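You operate a simulated robot arm through the tools that you are given. There is no shell and no other tool.

You are at the controls of a simulated robot arm. One attempt, no reset.

## Task
Push the tube from the purple cradle through the purple band.
Fine: star knob to FREE, slider to 340 mm; knob to HELD again.

The check looks at the end state, three seconds after you hand in, the way a careful person would. Anything else that was tipped, shoved, dropped, spilled or broken makes it a failure.

## Robot
A 7-joint arm with a two-finger gripper, fixed in place. Base frame: the origin is on the floor under the middle of its stand, x ahead of it, y to its left, z up; the work surface is at about z = 0.8. Readings come in m, degrees, newtons and seconds.
With the tool pointing down near the work surface it reaches from about 0.34 to 0.72 m from the base axis. Its first joint turns from -66.0 to 66.0 degrees. Payload 2.45 kg.
Tool frame: the origin (TCP) lies between the finger pads and is the grasp point; the fingertips stand 0.026 m ahead of it; z points along the fingers, y is the line along which they close. The gripper opens to 0.096 m; its body begins 0.069 m behind the TCP.
Orientation is told as [roll, pitch, yaw] about the base's x, y, z axes, in that order, counted from this pose: with the fingers straight down and closing along the base's y, the tool's x points along the base's -x, its y along +y and its z along -z.

## Interface
- The arm moves only by the tool jog_arm. Its argument "motion" is a list of rows, each a list of 3 entries, a list of its own where there are three numbers: the shift along the base's x, y, z in m, then the turn, a rotation vector about the base's x, y, z in degrees, then the closure, from 0 (fully open) to 1 (shut). In form: [[[dx, dy, dz], [wx, wy, wz], fingers], ...]. A call has 1 to 20 rows; each row is the pose to reach, as a shift and turn from the pose commanded when the call began. A row lasts 0.2 s, in which the tool goes at most 0.05 m and 8.6 degrees; a call with a longer step from one row to the next is refused whole, and so is a gripper value outside its range. A pose out of reach is approached as far as the arm can. The call stops where the force on the tool passes 40 N (or 10 N more than at its start, if that is more) or the arm is blocked; 0.2 s more then pass. Each finger travels about 0.05 m/s and halts on what it meets, pressing with about 38 N; the grip force reading is that of the motor and also rises with nothing between the fingers. The clock runs only during rows and for 0.2 s after the last one: add rows that repeat a pose to give the fingers time. The reply holds the time, the measured pose of the TCP, the force on the tool along the base axes, the opening and the grip force, in the units named above and with some noise, with the torque about the TCP (base axes, N m) and any sound that the robot's microphone picked up.
- Cameras (640 x 400 px; columns grow to the right, rows downward): "scene" is fixed at [0.1689, -0.403, 1.4115]; the picture's right is [0.70, -0.71, 0.00], its down [-0.50, -0.49, -0.72] and it looks along [0.51, 0.50, -0.70] (base axes); focal length 293 px, centre (320, 200). "wrist" rides on the gripper at [0.082, 0.003, -0.098] in the tool frame; the picture's right is [-0.04, 1.00, 0.00], its down [-0.73, -0.03, -0.68] and it looks along [-0.68, -0.03, 0.73] (tool axes); focal length 256 px, centre (320, 200). There is no depth. A picture from a camera that has moved, and an enlarged one, comes with that camera's place and axes in the base frame and with its lens.
- camera(camera): a new picture of that camera. No time passes.
- zoom(camera, box): a new picture of the part [left, top, right, bottom] of that camera's present view, enlarged. No time passes.
- finish_job(): hands the job in; it is judged then, once.

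Nothing tells you positions but the pictures and the camera data. Unless the task says otherwise, let go and move clear before handing in.

The tools are called after ">>>" as name(argument=value, ...) on one line, values as JSON. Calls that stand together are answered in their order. jog_arm: Moves the arm, as the interface text tells. Its arguments: {"type":"object","properties":{"motion":{"type":"array","items":{"type":"array"}}},"required":["motion"]} The other tools are called the same way: camera (camera) takes a picture; zoom (camera, box) takes an enlarged picture of a part of a camera's view; finish_job () hands the job in.

At the start:

```text
time_s: 0.0
ee_pos: [0.3565, -0.0001, 1.1656]
orientation: [0.0, 0.0, -0.1]
force: [0.3, -0.4, -0.2]
wrist_torque: [-0.02, -0.01, -0.03]
finger_gap: 0.0964
gripper_force: 0.1
```

scene: 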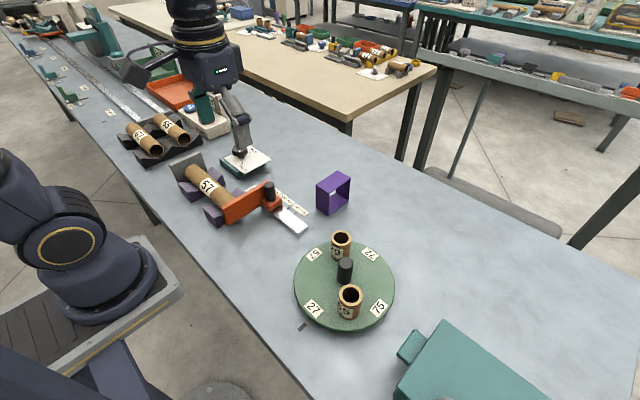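
wrist: 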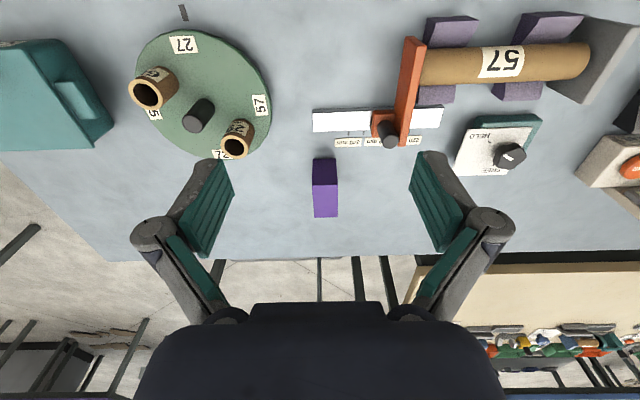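

I see a tube marked 57 in a purple cradle, an orange slider with a black post beside a white scale, a plate with a star knob, a purple band (a square ring) and a green turntable. I'll look closer before moving.

>>> zoom(camera="scene", box=[160, 130, 400, 280])

>>> zoom(camera="wrist", box=[300, 0, 640, 220])

>>> zoom(camera="wrist", box=[300, 90, 460, 190])

>>> zoom(camera="scene", box=[220, 140, 320, 240])

```text
2.67 times, centred on (280, 205) of scene
camera zoom: at [0.1689, -0.403, 1.4115], right [0.7, -0.71, 0.0], down [-0.5, -0.49, -0.72], along [0.51, 0.5, -0.7], focal length 782 px, centre (427, 187)
```

zoom: 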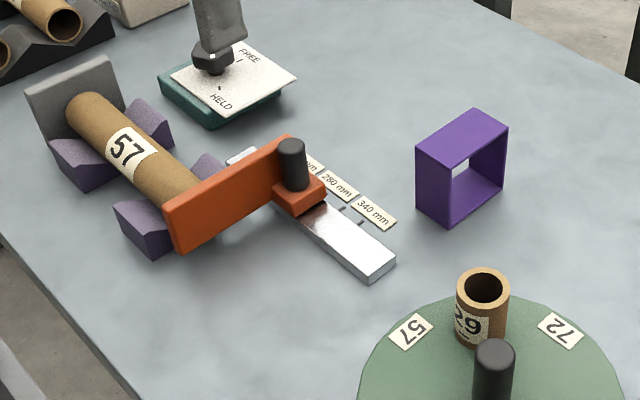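

```text
1.82 times, centred on (470, 110) of wrist
camera zoom: at [0.2764, 0.0023, 1.2653], right [0.04, 1.0, 0.0], down [0.73, -0.03, 0.68], along [0.68, -0.03, -0.73], focal length 465 px, centre (47, 364)
```

zoom: 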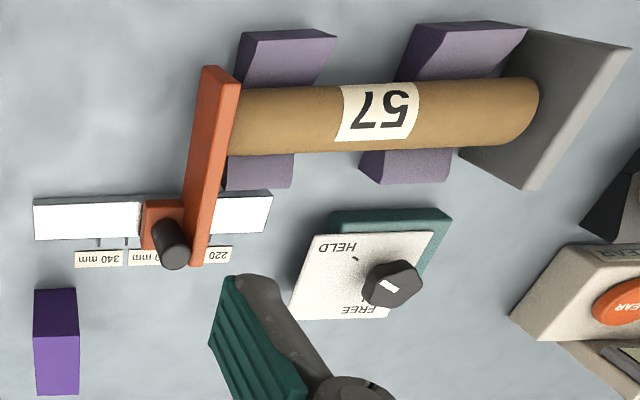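

```text
4.00 times, centred on (380, 140) of wrist
camera zoom: at [0.2764, 0.0023, 1.2653], right [0.04, 1.0, 0.0], down [0.73, -0.03, 0.68], along [0.68, -0.03, -0.73], focal length 1024 px, centre (80, 440)
```

zoom: 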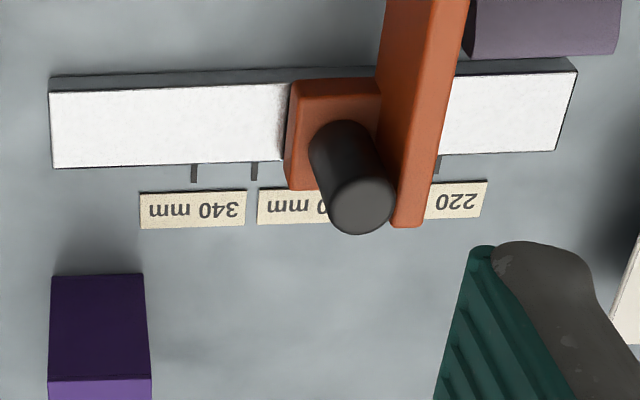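

```text
4.00 times, centred on (270, 190) of scene
camera zoom: at [0.1689, -0.403, 1.4115], right [0.7, -0.71, 0.0], down [-0.5, -0.49, -0.72], along [0.51, 0.5, -0.7], focal length 1172 px, centre (520, 240)
```

zoom: 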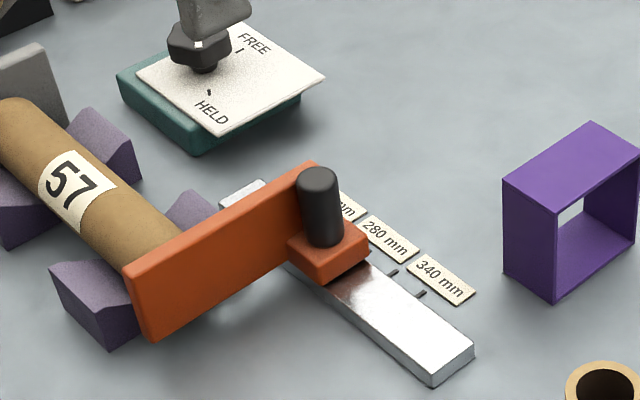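

The knob plate is near (0.56, 0.35), the slider post near (0.50, 0.11), and the band near (0.63, 0.0) with its opening along y. I'll bring the wrist camera over the knob to read it.

>>> jog_arm(motion=[[[0.02, 0.04, -0.01], [0, 0, 0], 0], [[0.04, 0.08, -0.02], [0, 0, 0], 0], [[0.06, 0.12, -0.03], [0, 0, 0], 0], [[0.08, 0.16, -0.04], [0, 0, 0], 0], [[0.1, 0.2, -0.05], [0, 0, 0], 0], [[0.12, 0.24, -0.06], [0, 0, 0], 0], [[0.14, 0.28, -0.07], [0, 0, 0], 0], [[0.16, 0.32, -0.08], [0, 0, 0], 0], [[0.17, 0.34, -0.09], [0, 0, 0], 0], [[0.17, 0.34, -0.09], [0, 0, 0], 0]])

>>> camera(camera="wrist")

>>> camera(camera="scene")

```text
time_s: 2.2
ee_pos: [0.5269, 0.3398, 1.0762]
orientation: [0.0, 0.0, 0.0]
force: [0.5, -0.4, 0.5]
wrist_torque: [0.01, -0.01, 0.0]
finger_gap: 0.0961
gripper_force: 0.1
```

```text
taken
camera wrist: at [0.4464, 0.3423, 1.1745], right [0.04, 1.0, 0.0], down [0.73, -0.03, 0.68], along [0.68, -0.03, -0.73], focal length 256 px, centre (320, 200)
```

wrist: 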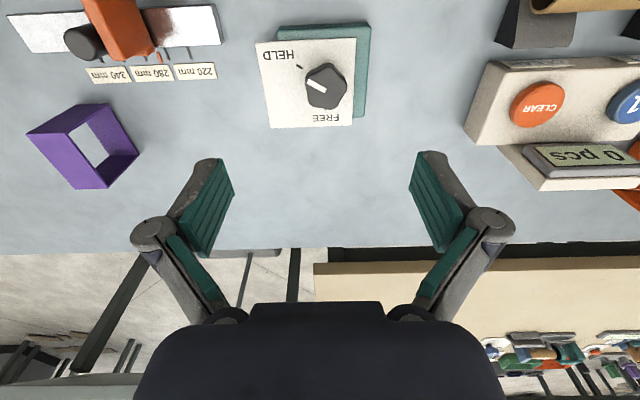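

```text
taken
```

scene: 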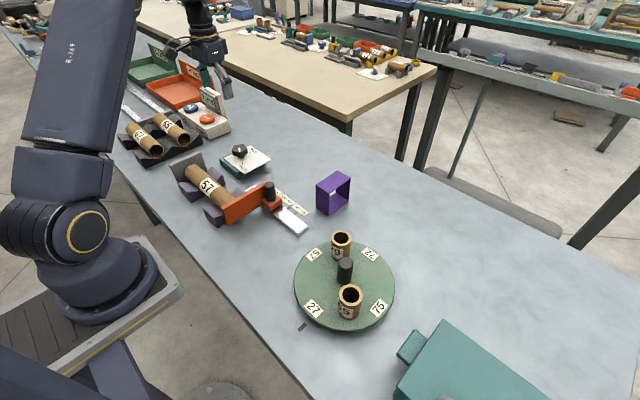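

>>> zoom(camera="wrist", box=[240, 10, 400, 140])

>>> zoom(camera="scene", box=[205, 130, 285, 180])

>>> zoom(camera="wrist", box=[0, 0, 240, 150])

>>> zoom(camera="scene", box=[160, 140, 320, 240])

```text
3.08 times, centred on (320, 75) of wrist
camera zoom: at [0.4464, 0.3423, 1.1745], right [0.04, 1.0, 0.0], down [0.73, -0.03, 0.68], along [0.68, -0.03, -0.73], focal length 788 px, centre (320, 585)
```

zoom: 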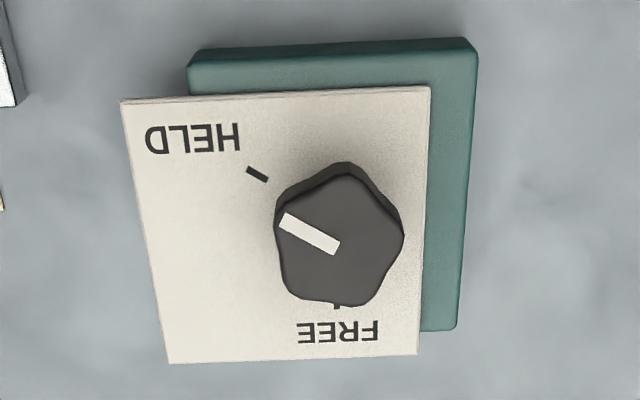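

```text
8.00 times, centred on (245, 155) of scene
camera zoom: at [0.1689, -0.403, 1.4115], right [0.7, -0.71, 0.0], down [-0.5, -0.49, -0.72], along [0.51, 0.5, -0.7], focal length 2344 px, centre (920, 560)
```

zoom: 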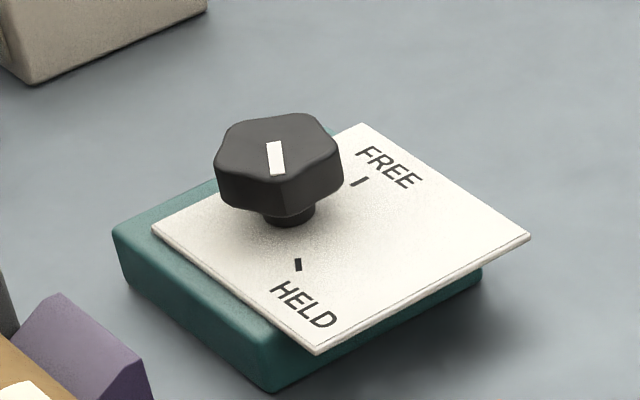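

```text
2.67 times, centred on (120, 75) of wrist
camera zoom: at [0.4464, 0.3423, 1.1745], right [0.04, 1.0, 0.0], down [0.73, -0.03, 0.68], along [0.68, -0.03, -0.73], focal length 683 px, centre (853, 533)
```

zoom: 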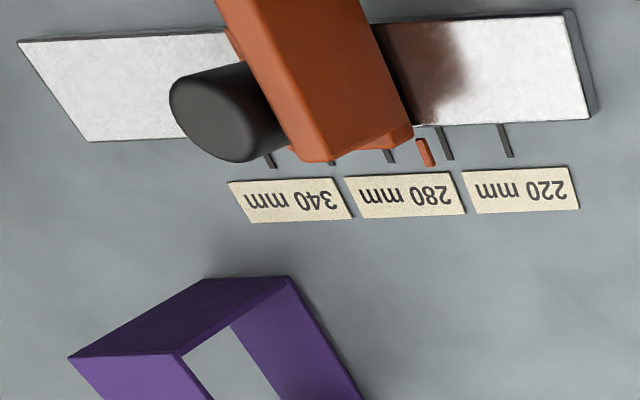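

```text
4.00 times, centred on (240, 190) of scene
camera zoom: at [0.1689, -0.403, 1.4115], right [0.7, -0.71, 0.0], down [-0.5, -0.49, -0.72], along [0.51, 0.5, -0.7], focal length 1172 px, centre (640, 240)
```

zoom: 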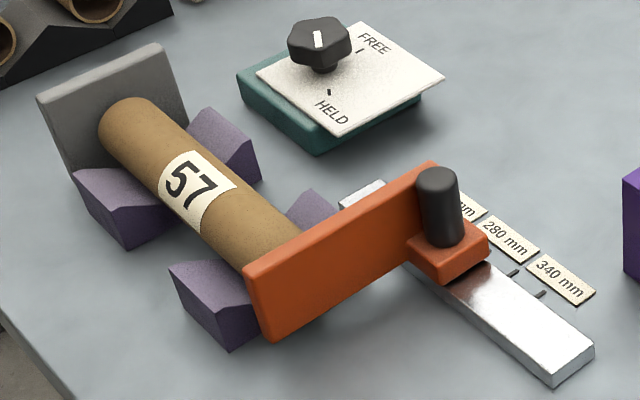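

The knob pointer is on HELD, with FREE roughly 118° counter-clockwise of it. The slider has a small orange index that sits between the 250 and 280 ticks. I'll hover above the knob at (0.557, 0.345) with the fingers turned to match its lobes.

>>> jog_arm(motion=[[[0.008, 0.001, -0.025], [0, 0, -7.3], 0], [[0.016, 0.002, -0.05], [0, 0, -14.6], 0], [[0.024, 0.004, -0.075], [0, 0, -22], 0], [[0.031, 0.005, -0.1], [0, 0, -29.4], 0], [[0.031, 0.005, -0.115], [0, 0, -29.4], 0], [[0.031, 0.005, -0.115], [0, 0, -29.4], 0]])

>>> camera(camera="wrist")

>>> zoom(camera="scene", box=[180, 90, 300, 180])

```text
time_s: 3.6
ee_pos: [0.558, 0.3449, 0.9627]
orientation: [0.0, 0.0, -29.4]
force: [-1.1, 0.5, -0.4]
wrist_torque: [-0.01, 0.03, 0.02]
finger_gap: 0.0962
gripper_force: 0.1
```

```text
taken
camera wrist: at [0.4894, 0.387, 1.0599], right [0.53, 0.85, 0.0], down [0.62, -0.39, 0.68], along [0.58, -0.36, -0.73], focal length 256 px, centre (320, 200)
```

wrist: 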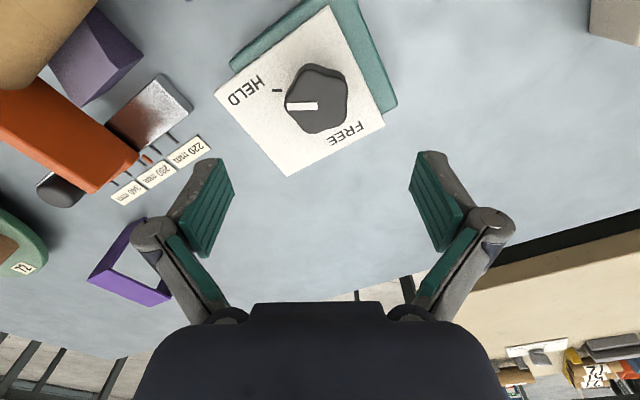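

```text
4.44 times, centred on (240, 135) of scene
camera zoom: at [0.1689, -0.403, 1.4115], right [0.7, -0.71, 0.0], down [-0.5, -0.49, -0.72], along [0.51, 0.5, -0.7], focal length 1302 px, centre (676, 489)
```

zoom: 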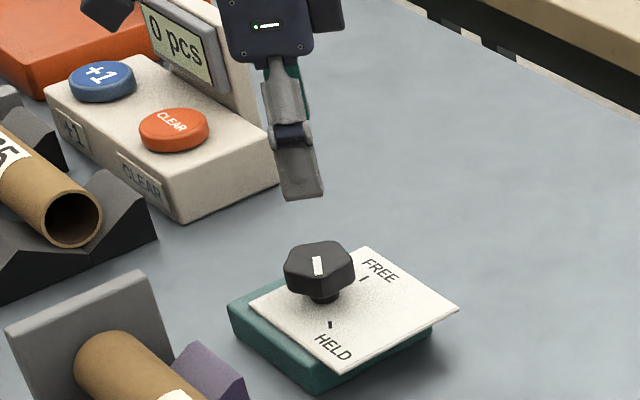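

The view confirms the knob is about under the tool. I'll zoom once to refine its centre and lobe angle.

>>> zoom(camera="wrist", box=[220, 20, 420, 180])

```text
2.50 times, centred on (320, 100) of wrist
camera zoom: at [0.4894, 0.387, 1.0599], right [0.53, 0.85, 0.0], down [0.62, -0.39, 0.68], along [0.58, -0.36, -0.73], focal length 640 px, centre (320, 450)
```

zoom: 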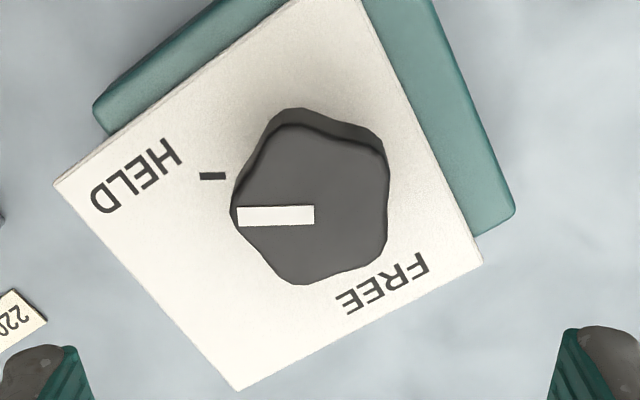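

The pointer runs along the finger closing axis, so this grasp fits the lobes. I'll go down with the fingertips just above the plate and close.

>>> jog_arm(motion=[[[0, -0.001, -0.03], [0, 0, 0], 0], [[0, -0.001, -0.06], [0, 0, 0], 0], [[0, -0.001, -0.08], [0, 0, 0], 0], [[0, -0.001, -0.096], [0, 0, 0], 0], [[0, -0.001, -0.096], [0, 0, 0], 0.3], [[0, -0.001, -0.096], [0, 0, 0], 0.6], [[0, -0.001, -0.096], [0, 0, 0], 0.8], [[0, -0.001, -0.096], [0, 0, 0], 0.8], [[0, -0.001, -0.096], [0, 0, 0], 0.8]])

>>> zoom(camera="scene", box=[180, 90, 300, 180])

>>> camera(camera="wrist")

```text
time_s: 5.6
ee_pos: [0.5572, 0.3432, 0.8657]
orientation: [0.0, 0.0, -29.4]
force: [-3.7, -5.4, 2.6]
wrist_torque: [-0.24, 0.21, 0.07]
finger_gap: 0.0435
gripper_force: 43.5
```

```text
4.44 times, centred on (240, 135) of scene
camera zoom: at [0.1687, -0.4031, 1.4115], right [0.7, -0.71, 0.0], down [-0.5, -0.49, -0.72], along [0.51, 0.5, -0.7], focal length 1302 px, centre (676, 489)
```

zoom: 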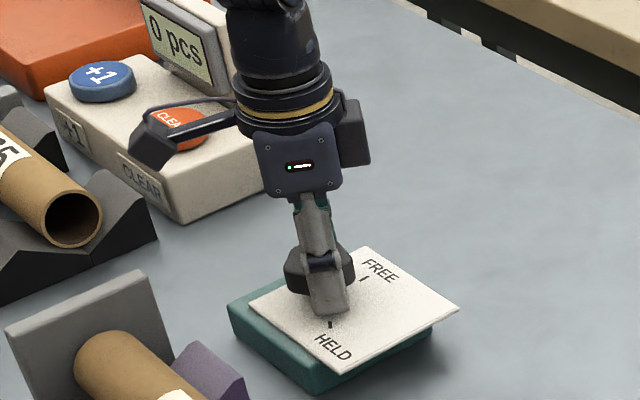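

```text
taken
camera wrist: at [0.4892, 0.3854, 0.9642], right [0.53, 0.85, 0.0], down [0.63, -0.38, 0.68], along [0.58, -0.36, -0.73], focal length 256 px, centre (320, 200)
```

wrist: 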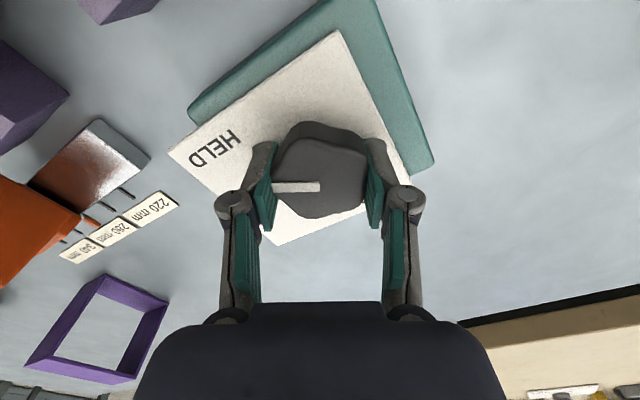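

The knob is gripped (43 mm gap). I'll turn it counter-clockwise and watch the torque, starting with 60°.

>>> jog_arm(motion=[[[0, 0, 0], [0, 0, 7.5], 0.8], [[0, 0, 0], [0, 0, 15], 0.8], [[0, 0, 0], [0, 0, 22.5], 0.8], [[0, 0, 0], [0, 0, 30], 0.8], [[0, 0, 0], [0, 0, 37.5], 0.8], [[0, 0, 0], [0, 0, 45], 0.8], [[0, 0, 0], [0, 0, 52.5], 0.8], [[0, 0, 0], [0, 0, 60], 0.8], [[0, 0, 0], [0, 0, 60], 0.8]])

>>> zoom(camera="scene", box=[180, 90, 300, 180])

>>> camera(camera="wrist")

```text
time_s: 7.6
ee_pos: [0.5582, 0.3462, 0.8662]
orientation: [0.2, -0.3, 30.8]
force: [3.5, 24.4, -10.7]
wrist_torque: [0.29, -0.17, -0.05]
finger_gap: 0.0436
gripper_force: 45.0
```

```text
4.44 times, centred on (240, 135) of scene
camera zoom: at [0.1692, -0.4023, 1.4117], right [0.7, -0.71, 0.0], down [-0.5, -0.49, -0.72], along [0.51, 0.5, -0.7], focal length 1302 px, centre (676, 489)
```

zoom: 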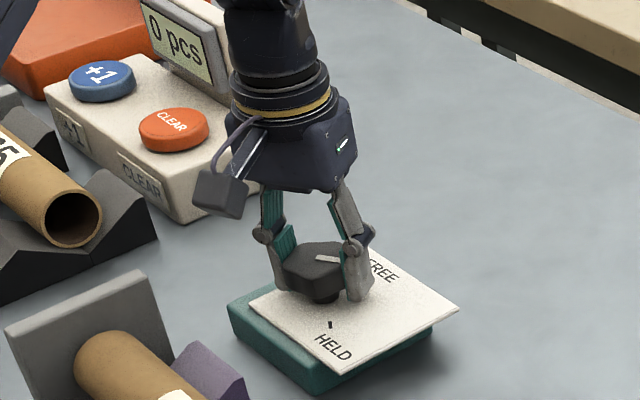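

```text
taken
camera wrist: at [0.4866, 0.3065, 0.964], right [-0.48, 0.88, 0.0], down [0.64, 0.35, 0.68], along [0.6, 0.33, -0.73], focal length 256 px, centre (320, 200)
```

wrist: 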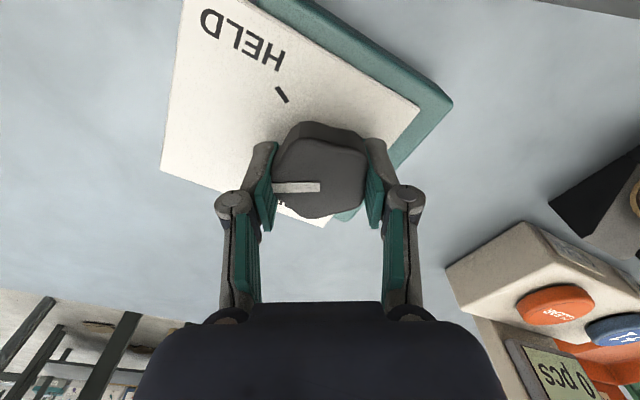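

It turned about 60° and the knob followed, but a 24 N side force shows the knob is a few mm off the rotation axis. I'll shift slightly to relieve that and keep turning towards FREE.

>>> jog_arm(motion=[[[0, 0.002, 0], [0, 0, 0], 0.8], [[0, 0.0022, 0], [0, 0, 7.5], 0.8], [[-0.0003, 0.0026, 0], [0, 0, 15], 0.8], [[-0.0006, 0.003, 0], [0, 0, 22.5], 0.8], [[-0.001, 0.0034, 0], [0, 0, 30], 0.8], [[-0.0013, 0.0037, 0], [0, 0, 37.5], 0.8], [[-0.0016, 0.004, 0], [0, 0, 45], 0.8], [[-0.002, 0.0043, 0], [0, 0, 51], 0.8], [[-0.002, 0.0045, 0], [0, 0, 56], 0.8], [[-0.002, 0.0045, 0], [0, 0, 56], 0.8]])

>>> zoom(camera="scene", box=[180, 90, 300, 180])

>>> camera(camera="wrist")

```text
time_s: 9.8
ee_pos: [0.5553, 0.3497, 0.8658]
orientation: [0.1, 0.0, 86.6]
force: [-14.9, 10.0, 3.6]
wrist_torque: [0.36, 0.31, 0.02]
finger_gap: 0.0438
gripper_force: 45.9
```

```text
4.44 times, centred on (240, 135) of scene
camera zoom: at [0.1685, -0.4028, 1.4116], right [0.7, -0.71, 0.0], down [-0.5, -0.49, -0.72], along [0.51, 0.5, -0.7], focal length 1302 px, centre (676, 489)
```

zoom: 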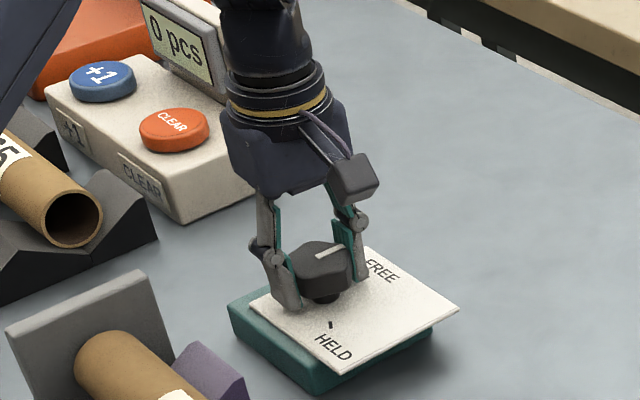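

```text
taken
camera wrist: at [0.5479, 0.2665, 0.9644], right [-1.0, 0.1, 0.0], down [0.07, 0.73, 0.68], along [0.06, 0.68, -0.73], focal length 256 px, centre (320, 200)
```

wrist: 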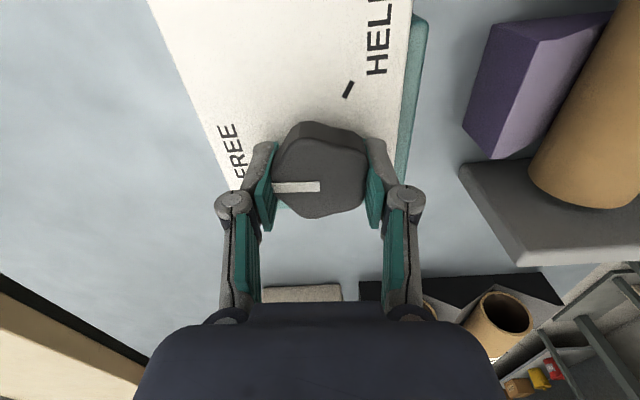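

The pointer now looks in line with FREE. I'll open, rise straight up and check it.

>>> jog_arm(motion=[[[0, 0, 0], [0, 0, 0], 0.4], [[0, 0, 0], [0, 0, 0], 0.1], [[0, 0, 0], [0, 0, 0], 0.1], [[0, 0, 0.03], [0, 0, 0], 0.1], [[0, 0, 0.06], [0, 0, 0], 0.1], [[0, 0, 0.1], [0, 0, 0], 0.1], [[0, 0, 0.1], [0, 0, 0], 0.1]])

>>> zoom(camera="scene", box=[205, 130, 285, 180])

>>> camera(camera="wrist")

>>> zoom(camera="wrist", box=[220, 20, 420, 180])

```text
time_s: 11.4
ee_pos: [0.5562, 0.3465, 0.9661]
orientation: [0.0, 0.0, 86.6]
force: [0.3, -0.1, -0.2]
wrist_torque: [-0.01, -0.03, 0.03]
finger_gap: 0.0865
gripper_force: 0.0
```

```text
8.00 times, centred on (245, 155) of scene
camera zoom: at [0.1689, -0.403, 1.4115], right [0.7, -0.71, 0.0], down [-0.5, -0.49, -0.72], along [0.51, 0.5, -0.7], focal length 2344 px, centre (920, 560)
```

zoom: 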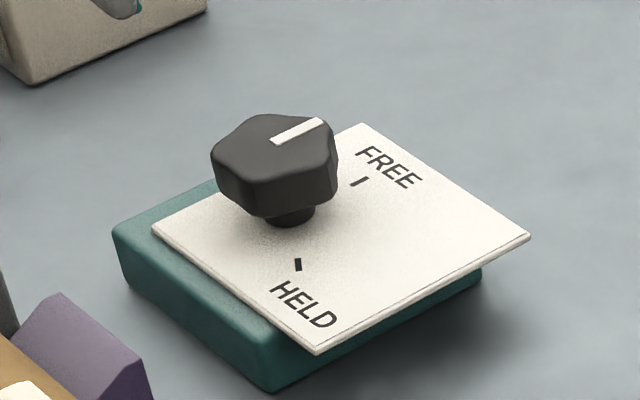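

```text
taken
camera wrist: at [0.5483, 0.2659, 1.0647], right [-0.99, 0.1, 0.0], down [0.07, 0.73, 0.68], along [0.07, 0.68, -0.73], focal length 256 px, centre (320, 200)
```

wrist: 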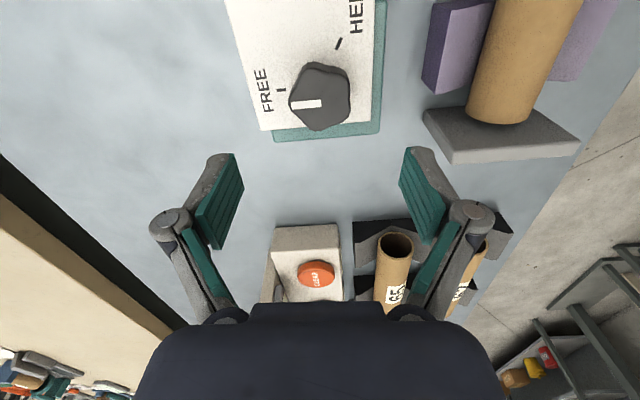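

```text
2.50 times, centred on (320, 100) of wrist
camera zoom: at [0.5483, 0.2659, 1.0647], right [-0.99, 0.1, 0.0], down [0.07, 0.73, 0.68], along [0.07, 0.68, -0.73], focal length 640 px, centre (320, 450)
```

zoom: 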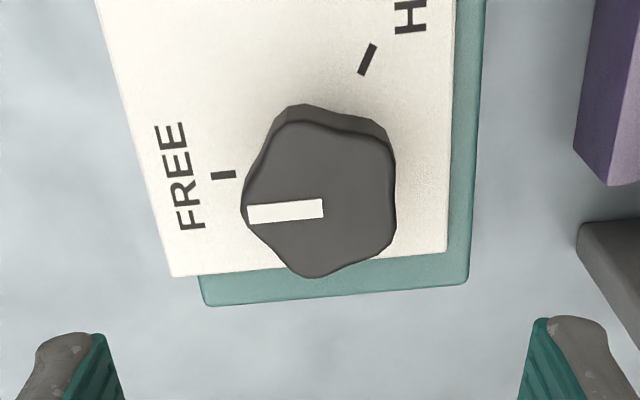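

The knob pointer lines up with the FREE tick. Next I'll move above the slider's black post to see the fence, the post and the index mark up close.

>>> jog_arm(motion=[[[-0.008, -0.03, 0.02], [0, 0, 1], 0.1], [[-0.018, -0.07, 0.03], [0, 0, 2], 0.1], [[-0.028, -0.11, 0.04], [0, 0, 3], 0.1], [[-0.038, -0.15, 0.04], [0, 0, 3.4], 0.1], [[-0.048, -0.19, 0.04], [0, 0, 3.4], 0.1], [[-0.056, -0.23, 0.04], [0, 0, 3.4], 0.1], [[-0.056, -0.2365, 0.04], [0, 0, 3.4], 0.1], [[-0.056, -0.2365, 0.04], [0, 0, 3.4], 0.1]])

>>> camera(camera="wrist")

>>> zoom(camera="wrist", box=[220, 0, 420, 160])

>>> zoom(camera="scene", box=[220, 160, 320, 240])

```text
time_s: 13.2
ee_pos: [0.5004, 0.112, 1.0064]
orientation: [0.1, 0.0, 90.0]
force: [0.3, 0.4, -0.1]
wrist_torque: [0.02, 0.0, -0.01]
finger_gap: 0.0862
gripper_force: 0.2
```

```text
taken
camera wrist: at [0.4978, 0.0299, 1.1045], right [-1.0, 0.04, 0.0], down [0.03, 0.73, 0.68], along [0.03, 0.68, -0.73], focal length 256 px, centre (320, 200)
```

wrist: 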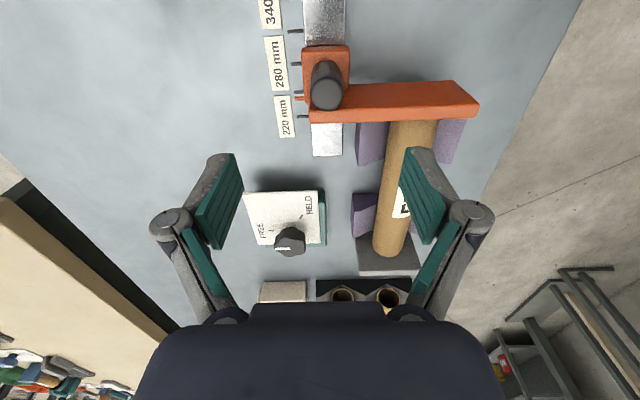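

```text
2.50 times, centred on (320, 80) of wrist
camera zoom: at [0.4978, 0.0299, 1.1045], right [-1.0, 0.04, 0.0], down [0.03, 0.73, 0.68], along [0.03, 0.68, -0.73], focal length 640 px, centre (320, 500)
```

zoom: 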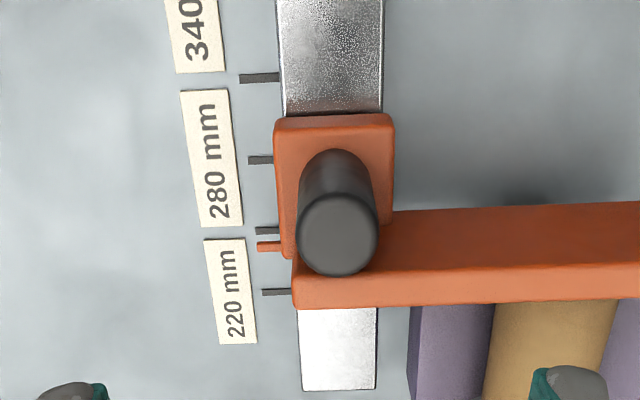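

```text
5.00 times, centred on (270, 200) of scene
camera zoom: at [0.1689, -0.403, 1.4115], right [0.7, -0.71, 0.0], down [-0.5, -0.49, -0.72], along [0.51, 0.5, -0.7], focal length 1465 px, centre (570, 200)
```

zoom: 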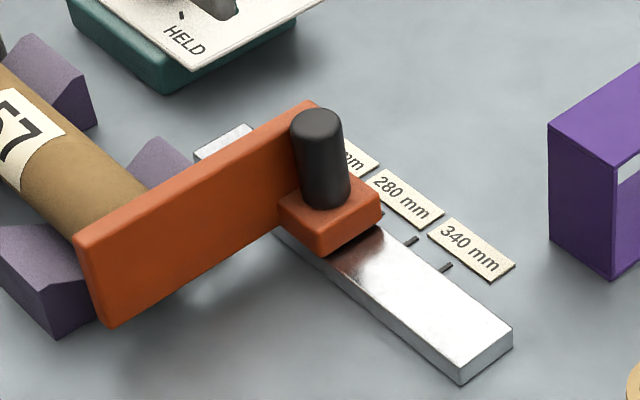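

The index currently sits near the 250 tick, the 340 tick is near y=0.050, and the post (26 mm wide) stands at about (0.497, 0.110) just in front of the fence. I'll lower the open fingers on either side of it and close along x.

>>> jog_arm(motion=[[[-0.0015, -0.002, -0.035], [0, 0, 0], 0.1], [[-0.003, -0.004, -0.07], [0, 0, 0], 0.1], [[-0.003, -0.004, -0.1], [0, 0, 0], 0.1], [[-0.003, -0.004, -0.13], [0, 0, 0], 0.1], [[-0.003, -0.004, -0.13], [0, 0, 0], 0.1]])

>>> camera(camera="wrist")

>>> zoom(camera="scene", box=[200, 130, 320, 240])

```text
time_s: 14.4
ee_pos: [0.4976, 0.1084, 0.876]
orientation: [0.0, 0.0, 90.0]
force: [1.0, -0.4, 0.4]
wrist_torque: [0.02, -0.02, 0.03]
finger_gap: 0.0864
gripper_force: 0.0
```

```text
taken
camera wrist: at [0.4944, 0.0259, 0.974], right [-1.0, 0.04, 0.0], down [0.03, 0.73, 0.68], along [0.03, 0.68, -0.73], focal length 256 px, centre (320, 200)
```

wrist: 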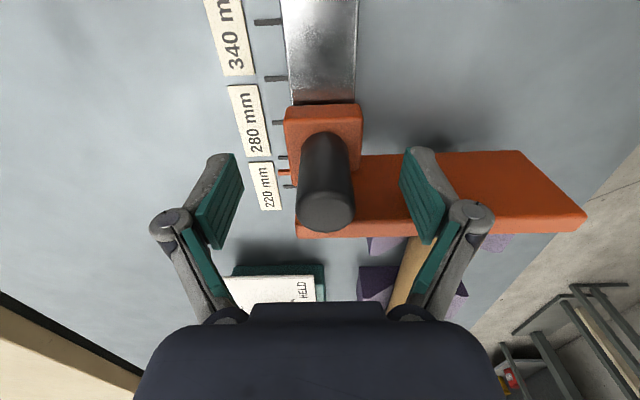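

```text
3.64 times, centred on (260, 185) of scene
camera zoom: at [0.1689, -0.403, 1.4115], right [0.7, -0.71, 0.0], down [-0.5, -0.49, -0.72], along [0.51, 0.5, -0.7], focal length 1066 px, centre (538, 254)
```

zoom: 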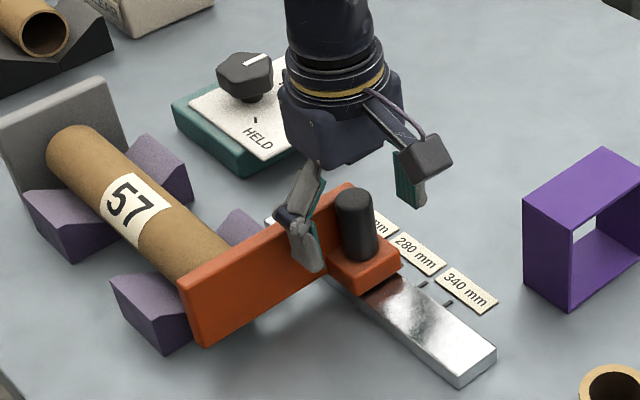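

The fingers straddle the post in front of the fence. I'll centre by 2 mm in x and close on it.

>>> jog_arm(motion=[[[-0.002, 0.001, -0.002], [0, 0, 0], 0.1], [[-0.002, 0.001, -0.002], [0, 0, 0], 0.4], [[-0.002, 0.001, -0.002], [0, 0, 0], 0.7], [[-0.002, 0.001, -0.002], [0, 0, 0], 0.9], [[-0.002, 0.001, -0.002], [0, 0, 0], 0.9], [[-0.002, 0.001, -0.002], [0, 0, 0], 0.9]])

>>> camera(camera="wrist")

```text
time_s: 15.8
ee_pos: [0.4954, 0.1088, 0.8747]
orientation: [0.1, 0.0, 90.1]
force: [-3.9, 0.2, 1.9]
wrist_torque: [-0.04, 0.11, -0.03]
finger_gap: 0.0266
gripper_force: 38.1
```

```text
taken
camera wrist: at [0.4922, 0.0268, 0.9723], right [-1.0, 0.04, 0.0], down [0.03, 0.73, 0.68], along [0.03, 0.68, -0.73], focal length 256 px, centre (320, 200)
```

wrist: 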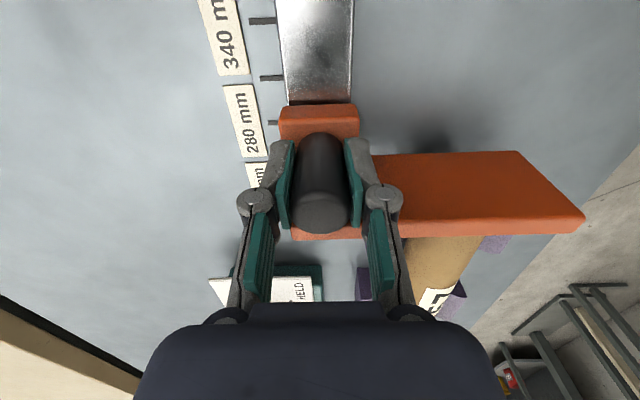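

The post is held (26.6 mm gap). I'll slide along -y in small steps, about 85 mm first, and then read the index.

>>> jog_arm(motion=[[[0, -0.005, 0], [0, 0, 0], 0.9], [[0, -0.015, 0], [0, 0, 0], 0.9], [[0, -0.025, 0], [0, 0, 0], 0.9], [[0, -0.035, 0], [0, 0, 0], 0.9], [[0, -0.045, 0], [0, 0, 0], 0.9], [[0, -0.055, 0], [0, 0, 0], 0.9], [[0, -0.065, 0], [0, 0, 0], 0.9], [[0, -0.075, 0], [0, 0, 0], 0.9], [[0, -0.085, 0], [0, 0, 0], 0.9], [[0, -0.085, 0], [0, 0, 0], 0.9]])

>>> camera(camera="wrist")

>>> zoom(camera="scene", box=[200, 130, 360, 250])

```text
time_s: 18.0
ee_pos: [0.4959, 0.0236, 0.874]
orientation: [0.0, 0.0, 90.0]
force: [-10.0, 0.9, 5.3]
wrist_torque: [-0.01, 0.17, 0.11]
finger_gap: 0.0263
gripper_force: 44.7
```

```text
taken
camera wrist: at [0.4921, -0.059, 0.9723], right [-1.0, 0.04, 0.0], down [0.03, 0.73, 0.68], along [0.03, 0.68, -0.73], focal length 256 px, centre (320, 200)
```

wrist: 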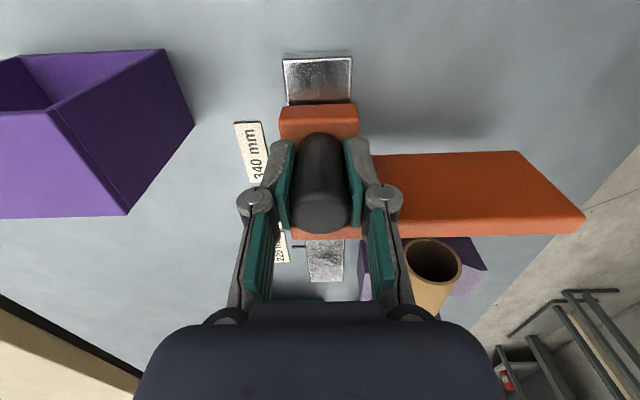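

```text
3.33 times, centred on (280, 190) of scene
camera zoom: at [0.1686, -0.403, 1.4116], right [0.7, -0.71, 0.0], down [-0.5, -0.49, -0.72], along [0.51, 0.5, -0.7], focal length 977 px, centre (453, 233)
```

zoom: 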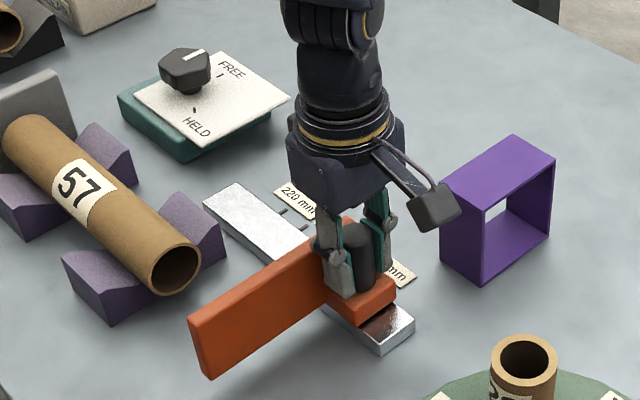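

The slider moved freely. I'll open, rise, and use a yaw-0 view with the camera at the index's y, so there is no parallax along the scale.

>>> jog_arm(motion=[[[0, 0, 0], [0, 0, 0], 0.5], [[0, 0, 0], [0, 0, 0], 0.2], [[0, 0, 0], [0, 0, 0], 0.2], [[0, 0, 0.04], [0, 0, 0], 0.2], [[0, 0, 0.08], [0, 0, 0], 0.2], [[0.01, 0.003, 0.11], [0, 0, -8], 0.2], [[0.02, 0.006, 0.13], [0, 0, -16], 0.2], [[0.03, 0.01, 0.14], [0, 0, -24], 0.2], [[0.04, 0.014, 0.14], [0, 0, -32], 0.2], [[0.05, 0.018, 0.14], [0, 0, -40], 0.2], [[0.06, 0.022, 0.14], [0, 0, -48], 0.2], [[0.07, 0.024, 0.14], [0, 0, -56], 0.2], [[0.075, 0.024, 0.14], [0, 0, -64], 0.2], [[0.08, 0.025, 0.14], [0, 0, -72], 0.2], [[0.083, 0.026, 0.14], [0, 0, -80], 0.2], [[0.084, 0.0265, 0.14], [0, 0, -87.7], 0.2], [[0.084, 0.0265, 0.14], [0, 0, -87.7], 0.2]])

>>> camera(camera="wrist")

```text
time_s: 21.6
ee_pos: [0.579, 0.051, 1.0147]
orientation: [0.0, 0.0, 2.2]
force: [0.6, -1.0, -0.2]
wrist_torque: [0.01, 0.04, 0.01]
finger_gap: 0.0769
gripper_force: 0.0
```

```text
taken
camera wrist: at [0.4981, 0.05, 1.1124], right [0.0, 1.0, 0.0], down [0.73, 0.0, 0.68], along [0.68, 0.0, -0.73], focal length 256 px, centre (320, 200)
```

wrist: 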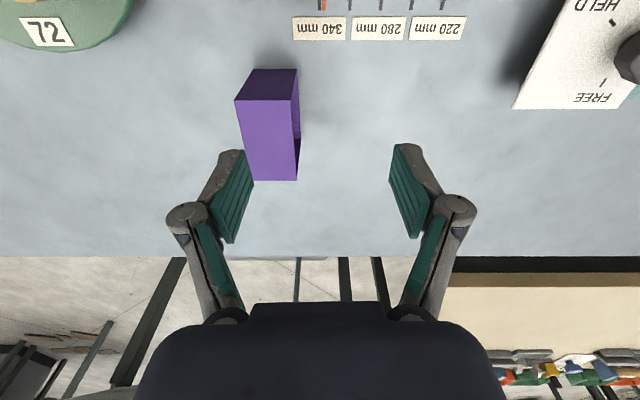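

The orange index is near the 340 tick at the top edge of the image. I'll back off 35 mm in x to get it properly into view.

>>> jog_arm(motion=[[[-0.02, 0, 0], [0, 0, 0], 0.2], [[-0.035, 0, 0], [0, 0, 0], 0.2], [[-0.035, 0, 0], [0, 0, 0], 0.2]])

>>> zoom(camera="wrist", box=[270, 0, 480, 80])

>>> zoom(camera="wrist", box=[285, 0, 365, 50])

```text
time_s: 22.4
ee_pos: [0.544, 0.0508, 1.0139]
orientation: [0.1, 0.0, 2.3]
force: [0.2, 1.4, 0.3]
wrist_torque: [-0.01, 0.01, 0.02]
finger_gap: 0.0768
gripper_force: 0.0
```

```text
3.05 times, centred on (375, 40) of wrist
camera zoom: at [0.4632, 0.0499, 1.1121], right [0.0, 1.0, 0.0], down [0.73, 0.0, 0.68], along [0.68, 0.0, -0.73], focal length 780 px, centre (152, 688)
```

zoom: 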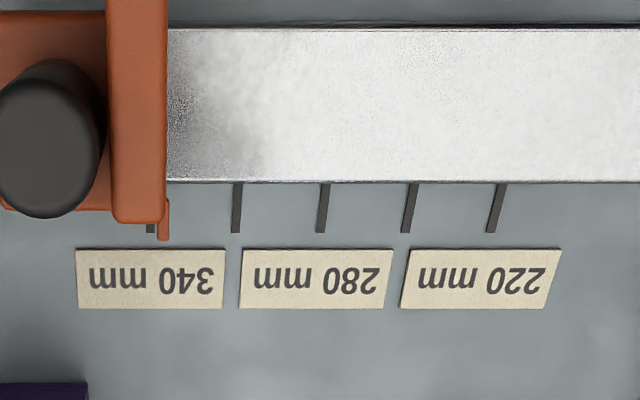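

```text
8.00 times, centred on (325, 25) of wrist
camera zoom: at [0.4632, 0.0499, 1.1121], right [0.0, 1.0, 0.0], down [0.73, 0.0, 0.68], along [0.68, 0.0, -0.73], focal length 2048 px, centre (280, 1600)
```

zoom: 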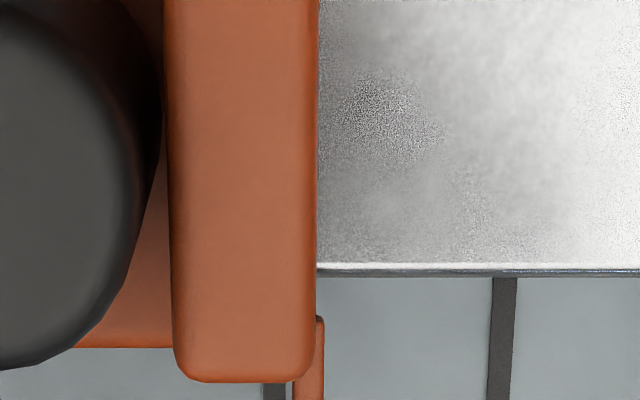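

The index is about 4 mm short of the 340 tick. I'll go back to the post, grip it again, and nudge it 4 mm further.

>>> jog_arm(motion=[[[-0.005, -0.003, 0], [0, 0, 8], 0.2], [[-0.01, -0.006, 0], [0, 0, 16], 0.2], [[-0.015, -0.01, 0], [0, 0, 24], 0.2], [[-0.02, -0.014, 0], [0, 0, 32], 0.2], [[-0.025, -0.018, 0], [0, 0, 40], 0.2], [[-0.03, -0.02, 0], [0, 0, 48], 0.2], [[-0.035, -0.022, 0], [0, 0, 56], 0.2], [[-0.04, -0.024, 0], [0, 0, 64], 0.2], [[-0.045, -0.025, 0], [0, 0, 72], 0.2], [[-0.049, -0.0265, 0], [0, 0, 80], 0.2], [[-0.049, -0.0265, -0.01], [0, 0, 87.7], 0.2], [[-0.049, -0.0265, -0.05], [0, 0, 87.7], 0.2], [[-0.049, -0.0265, -0.09], [0, 0, 87.7], 0.2], [[-0.049, -0.0265, -0.12], [0, 0, 87.7], 0.2], [[-0.049, -0.0265, -0.138], [0, 0, 87.7], 0.2], [[-0.049, -0.0265, -0.138], [0, 0, 87.7], 0.2]])

>>> camera(camera="wrist")

```text
time_s: 25.8
ee_pos: [0.4956, 0.0241, 0.8754]
orientation: [0.0, -0.1, 90.0]
force: [0.5, 0.3, -0.8]
wrist_torque: [0.01, 0.01, -0.01]
finger_gap: 0.0767
gripper_force: 0.1
```

```text
taken
camera wrist: at [0.4927, -0.0585, 0.9735], right [-1.0, 0.04, 0.0], down [0.03, 0.73, 0.68], along [0.03, 0.68, -0.73], focal length 256 px, centre (320, 200)
```

wrist: 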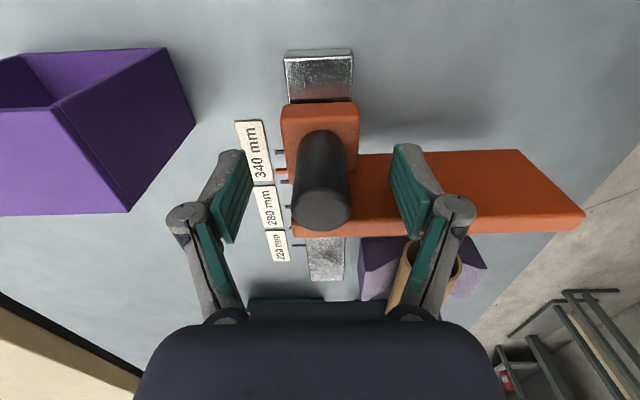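

>>> jog_arm(motion=[[[0, 0, 0], [0, 0, 0], 0.5], [[0, 0, 0], [0, 0, 0], 0.9], [[0, 0, 0], [0, 0, 0], 0.9], [[0, 0, 0], [0, 0, 0], 0.9], [[0, 0, 0], [0, 0, 0], 0.9], [[0, -0.002, 0], [0, 0, 0], 0.9], [[0, -0.004, 0], [0, 0, 0], 0.9], [[0, -0.004, 0], [0, 0, 0], 0.9], [[0, -0.004, 0], [0, 0, 0], 0.9]])

>>> jog_arm(motion=[[[0, 0, 0], [0, 0, 0], 0.5], [[0, 0, 0], [0, 0, 0], 0.2], [[0, 0, 0], [0, 0, 0], 0.2], [[0, 0, 0.04], [0, 0, 0], 0.2], [[0, 0, 0.08], [0, 0, 0], 0.2], [[0, 0.003, 0.11], [0, 0, -8], 0.2], [[0.005, 0.006, 0.13], [0, 0, -16], 0.2], [[0.01, 0.01, 0.14], [0, 0, -24], 0.2], [[0.015, 0.014, 0.14], [0, 0, -32], 0.2], [[0.02, 0.018, 0.14], [0, 0, -40], 0.2], [[0.025, 0.022, 0.14], [0, 0, -48], 0.2], [[0.03, 0.026, 0.14], [0, 0, -56], 0.2], [[0.035, 0.028, 0.14], [0, 0, -64], 0.2], [[0.04, 0.03, 0.14], [0, 0, -72], 0.2], [[0.045, 0.0305, 0.14], [0, 0, -80], 0.2], [[0.049, 0.0305, 0.14], [0, 0, -87.7], 0.2], [[0.049, 0.0305, 0.14], [0, 0, -87.7], 0.2]])

>>> zoom(camera="wrist", box=[270, 0, 480, 80])

>>> zoom(camera="wrist", box=[285, 30, 365, 80])

```text
time_s: 27.8
ee_pos: [0.4958, 0.0202, 0.875]
orientation: [0.1, -0.1, 90.0]
force: [-8.5, -0.1, -3.0]
wrist_torque: [0.08, 0.27, 0.07]
finger_gap: 0.0263
gripper_force: 45.1
```

```text
time_s: 31.4
ee_pos: [0.5441, 0.0506, 1.0162]
orientation: [0.0, 0.0, 2.2]
force: [-1.1, 0.9, -0.6]
wrist_torque: [0.02, -0.01, -0.02]
finger_gap: 0.077
gripper_force: 0.1
```

```text
3.05 times, centred on (375, 40) of wrist
camera zoom: at [0.4634, 0.0498, 1.1144], right [0.0, 1.0, 0.0], down [0.73, 0.0, 0.68], along [0.68, 0.0, -0.73], focal length 780 px, centre (152, 688)
```

zoom: 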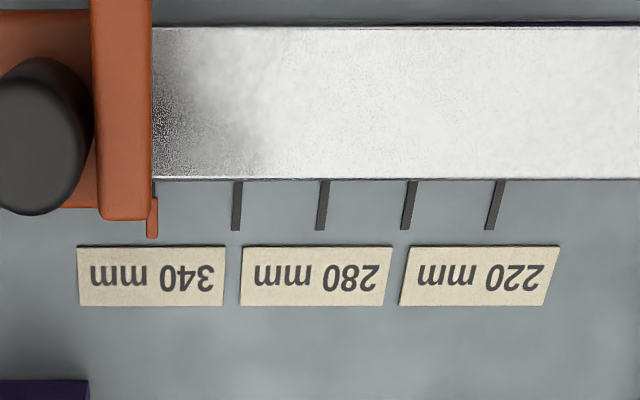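

```text
8.00 times, centred on (325, 55) of wrist
camera zoom: at [0.4634, 0.0498, 1.1144], right [0.0, 1.0, 0.0], down [0.73, 0.0, 0.68], along [0.68, 0.0, -0.73], focal length 2048 px, centre (280, 1360)
```

zoom: 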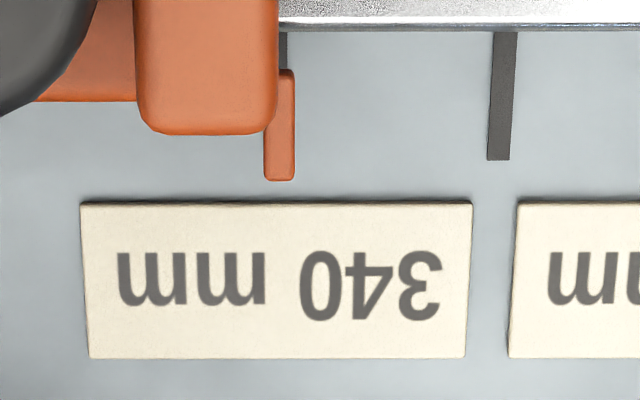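

The index now sits on the 340 tick, to within about 0.5 mm. Next I'll return to the knob at yaw 86.6° and prepare to turn it back to HELD.

>>> jog_arm(motion=[[[0.0, 0.03, 0.005], [0, 0, 8], 0.1], [[0.002, 0.06, 0.005], [0, 0, 16], 0.1], [[0.004, 0.09, 0.005], [0, 0, 24], 0.1], [[0.006, 0.12, 0.005], [0, 0, 32], 0.1], [[0.008, 0.15, 0.005], [0, 0, 40], 0.1], [[0.01, 0.18, 0.005], [0, 0, 48], 0.1], [[0.011, 0.21, 0.0], [0, 0, 56], 0.1], [[0.012, 0.24, -0.01], [0, 0, 64], 0.1], [[0.013, 0.265, -0.02], [0, 0, 72], 0.1], [[0.013, 0.285, -0.03], [0, 0, 80], 0.1], [[0.013, 0.295, -0.045], [0, 0, 84.4], 0.1], [[0.013, 0.295, -0.045], [0, 0, 84.4], 0.1]])

>>> zoom(camera="wrist", box=[220, 20, 420, 180])

```text
time_s: 34.0
ee_pos: [0.5573, 0.3449, 0.9711]
orientation: [0.0, 0.0, 86.8]
force: [0.0, 0.2, 0.1]
wrist_torque: [0.0, 0.0, 0.01]
finger_gap: 0.0863
gripper_force: 0.0
```

```text
2.50 times, centred on (320, 100) of wrist
camera zoom: at [0.55, 0.2627, 1.0691], right [-1.0, 0.1, 0.0], down [0.07, 0.73, 0.68], along [0.07, 0.68, -0.73], focal length 640 px, centre (320, 450)
```

zoom: 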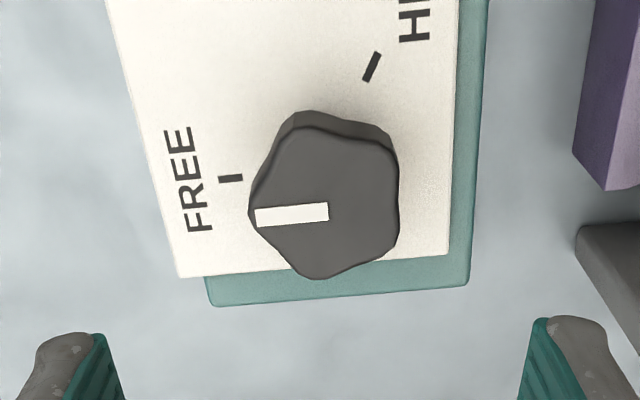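

The pointer is at about 0° in base axes. I'll align to yaw 90, descend, grip, and check the residual forces before turning back.

>>> jog_arm(motion=[[[0.0005, 0.0005, -0.03], [0, 0, 3], 0.1], [[0.0005, 0.0005, -0.06], [0, 0, 3], 0.1], [[0.0005, 0.0005, -0.09], [0, 0, 3], 0.1], [[0.0005, 0.0005, -0.105], [0, 0, 3], 0.1], [[0.0005, 0.0005, -0.105], [0, 0, 3], 0.3], [[0.0005, 0.0005, -0.105], [0, 0, 3], 0.6], [[0.0005, 0.0005, -0.105], [0, 0, 3], 0.8], [[0.0005, 0.0005, -0.105], [0, 0, 3], 0.8], [[0.0005, 0.0005, -0.105], [0, 0, 3], 0.8]])

>>> camera(camera="wrist")

```text
time_s: 36.0
ee_pos: [0.5548, 0.3456, 0.8656]
orientation: [0.3, 0.1, 89.8]
force: [-21.0, -1.5, 6.3]
wrist_torque: [-0.47, 0.74, 0.01]
finger_gap: 0.0436
gripper_force: 45.2
```

```text
taken
camera wrist: at [0.5524, 0.2641, 0.9644], right [-1.0, 0.04, 0.01], down [0.04, 0.73, 0.68], along [0.03, 0.68, -0.74], focal length 256 px, centre (320, 200)
```

wrist: 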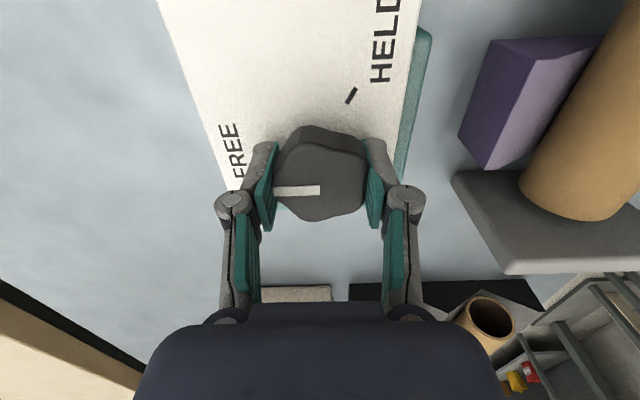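

The 21 N side force along x shows the knob axis is near x=0.554. I'll shift there first, then turn back 120° to HELD in two stages.

>>> jog_arm(motion=[[[-0.0015, -0.0003, 0], [0, 0, 0], 0.8], [[-0.003, -0.0005, 0], [0, 0, 0], 0.8], [[-0.0032, -0.0005, 0], [0, 0, -7.5], 0.8], [[-0.0032, -0.0005, 0], [0, 0, -15], 0.8], [[-0.0032, -0.0005, 0], [0, 0, -22.5], 0.8], [[-0.0032, -0.0006, 0], [0, 0, -30], 0.8], [[-0.0032, -0.0007, 0], [0, 0, -37.5], 0.8], [[-0.0032, -0.0008, 0], [0, 0, -45], 0.8], [[-0.0032, -0.0008, 0], [0, 0, -52.5], 0.8], [[-0.0032, -0.0008, 0], [0, 0, -60], 0.8], [[-0.0032, -0.0008, 0], [0, 0, -60], 0.8]])

>>> camera(camera="wrist")

```text
time_s: 38.4
ee_pos: [0.5564, 0.3464, 0.8667]
orientation: [0.0, -0.2, 29.7]
force: [7.8, 13.5, -13.0]
wrist_torque: [0.36, -0.34, -0.03]
finger_gap: 0.0437
gripper_force: 44.8
```

```text
taken
camera wrist: at [0.4837, 0.3072, 0.9641], right [-0.46, 0.89, 0.0], down [0.65, 0.34, 0.68], along [0.61, 0.31, -0.73], focal length 256 px, centre (320, 200)
```

wrist: 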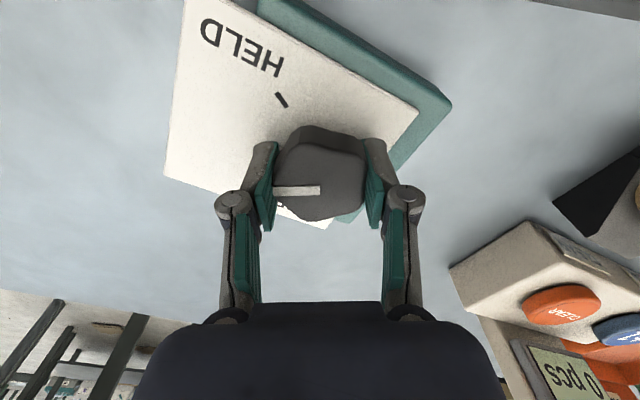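

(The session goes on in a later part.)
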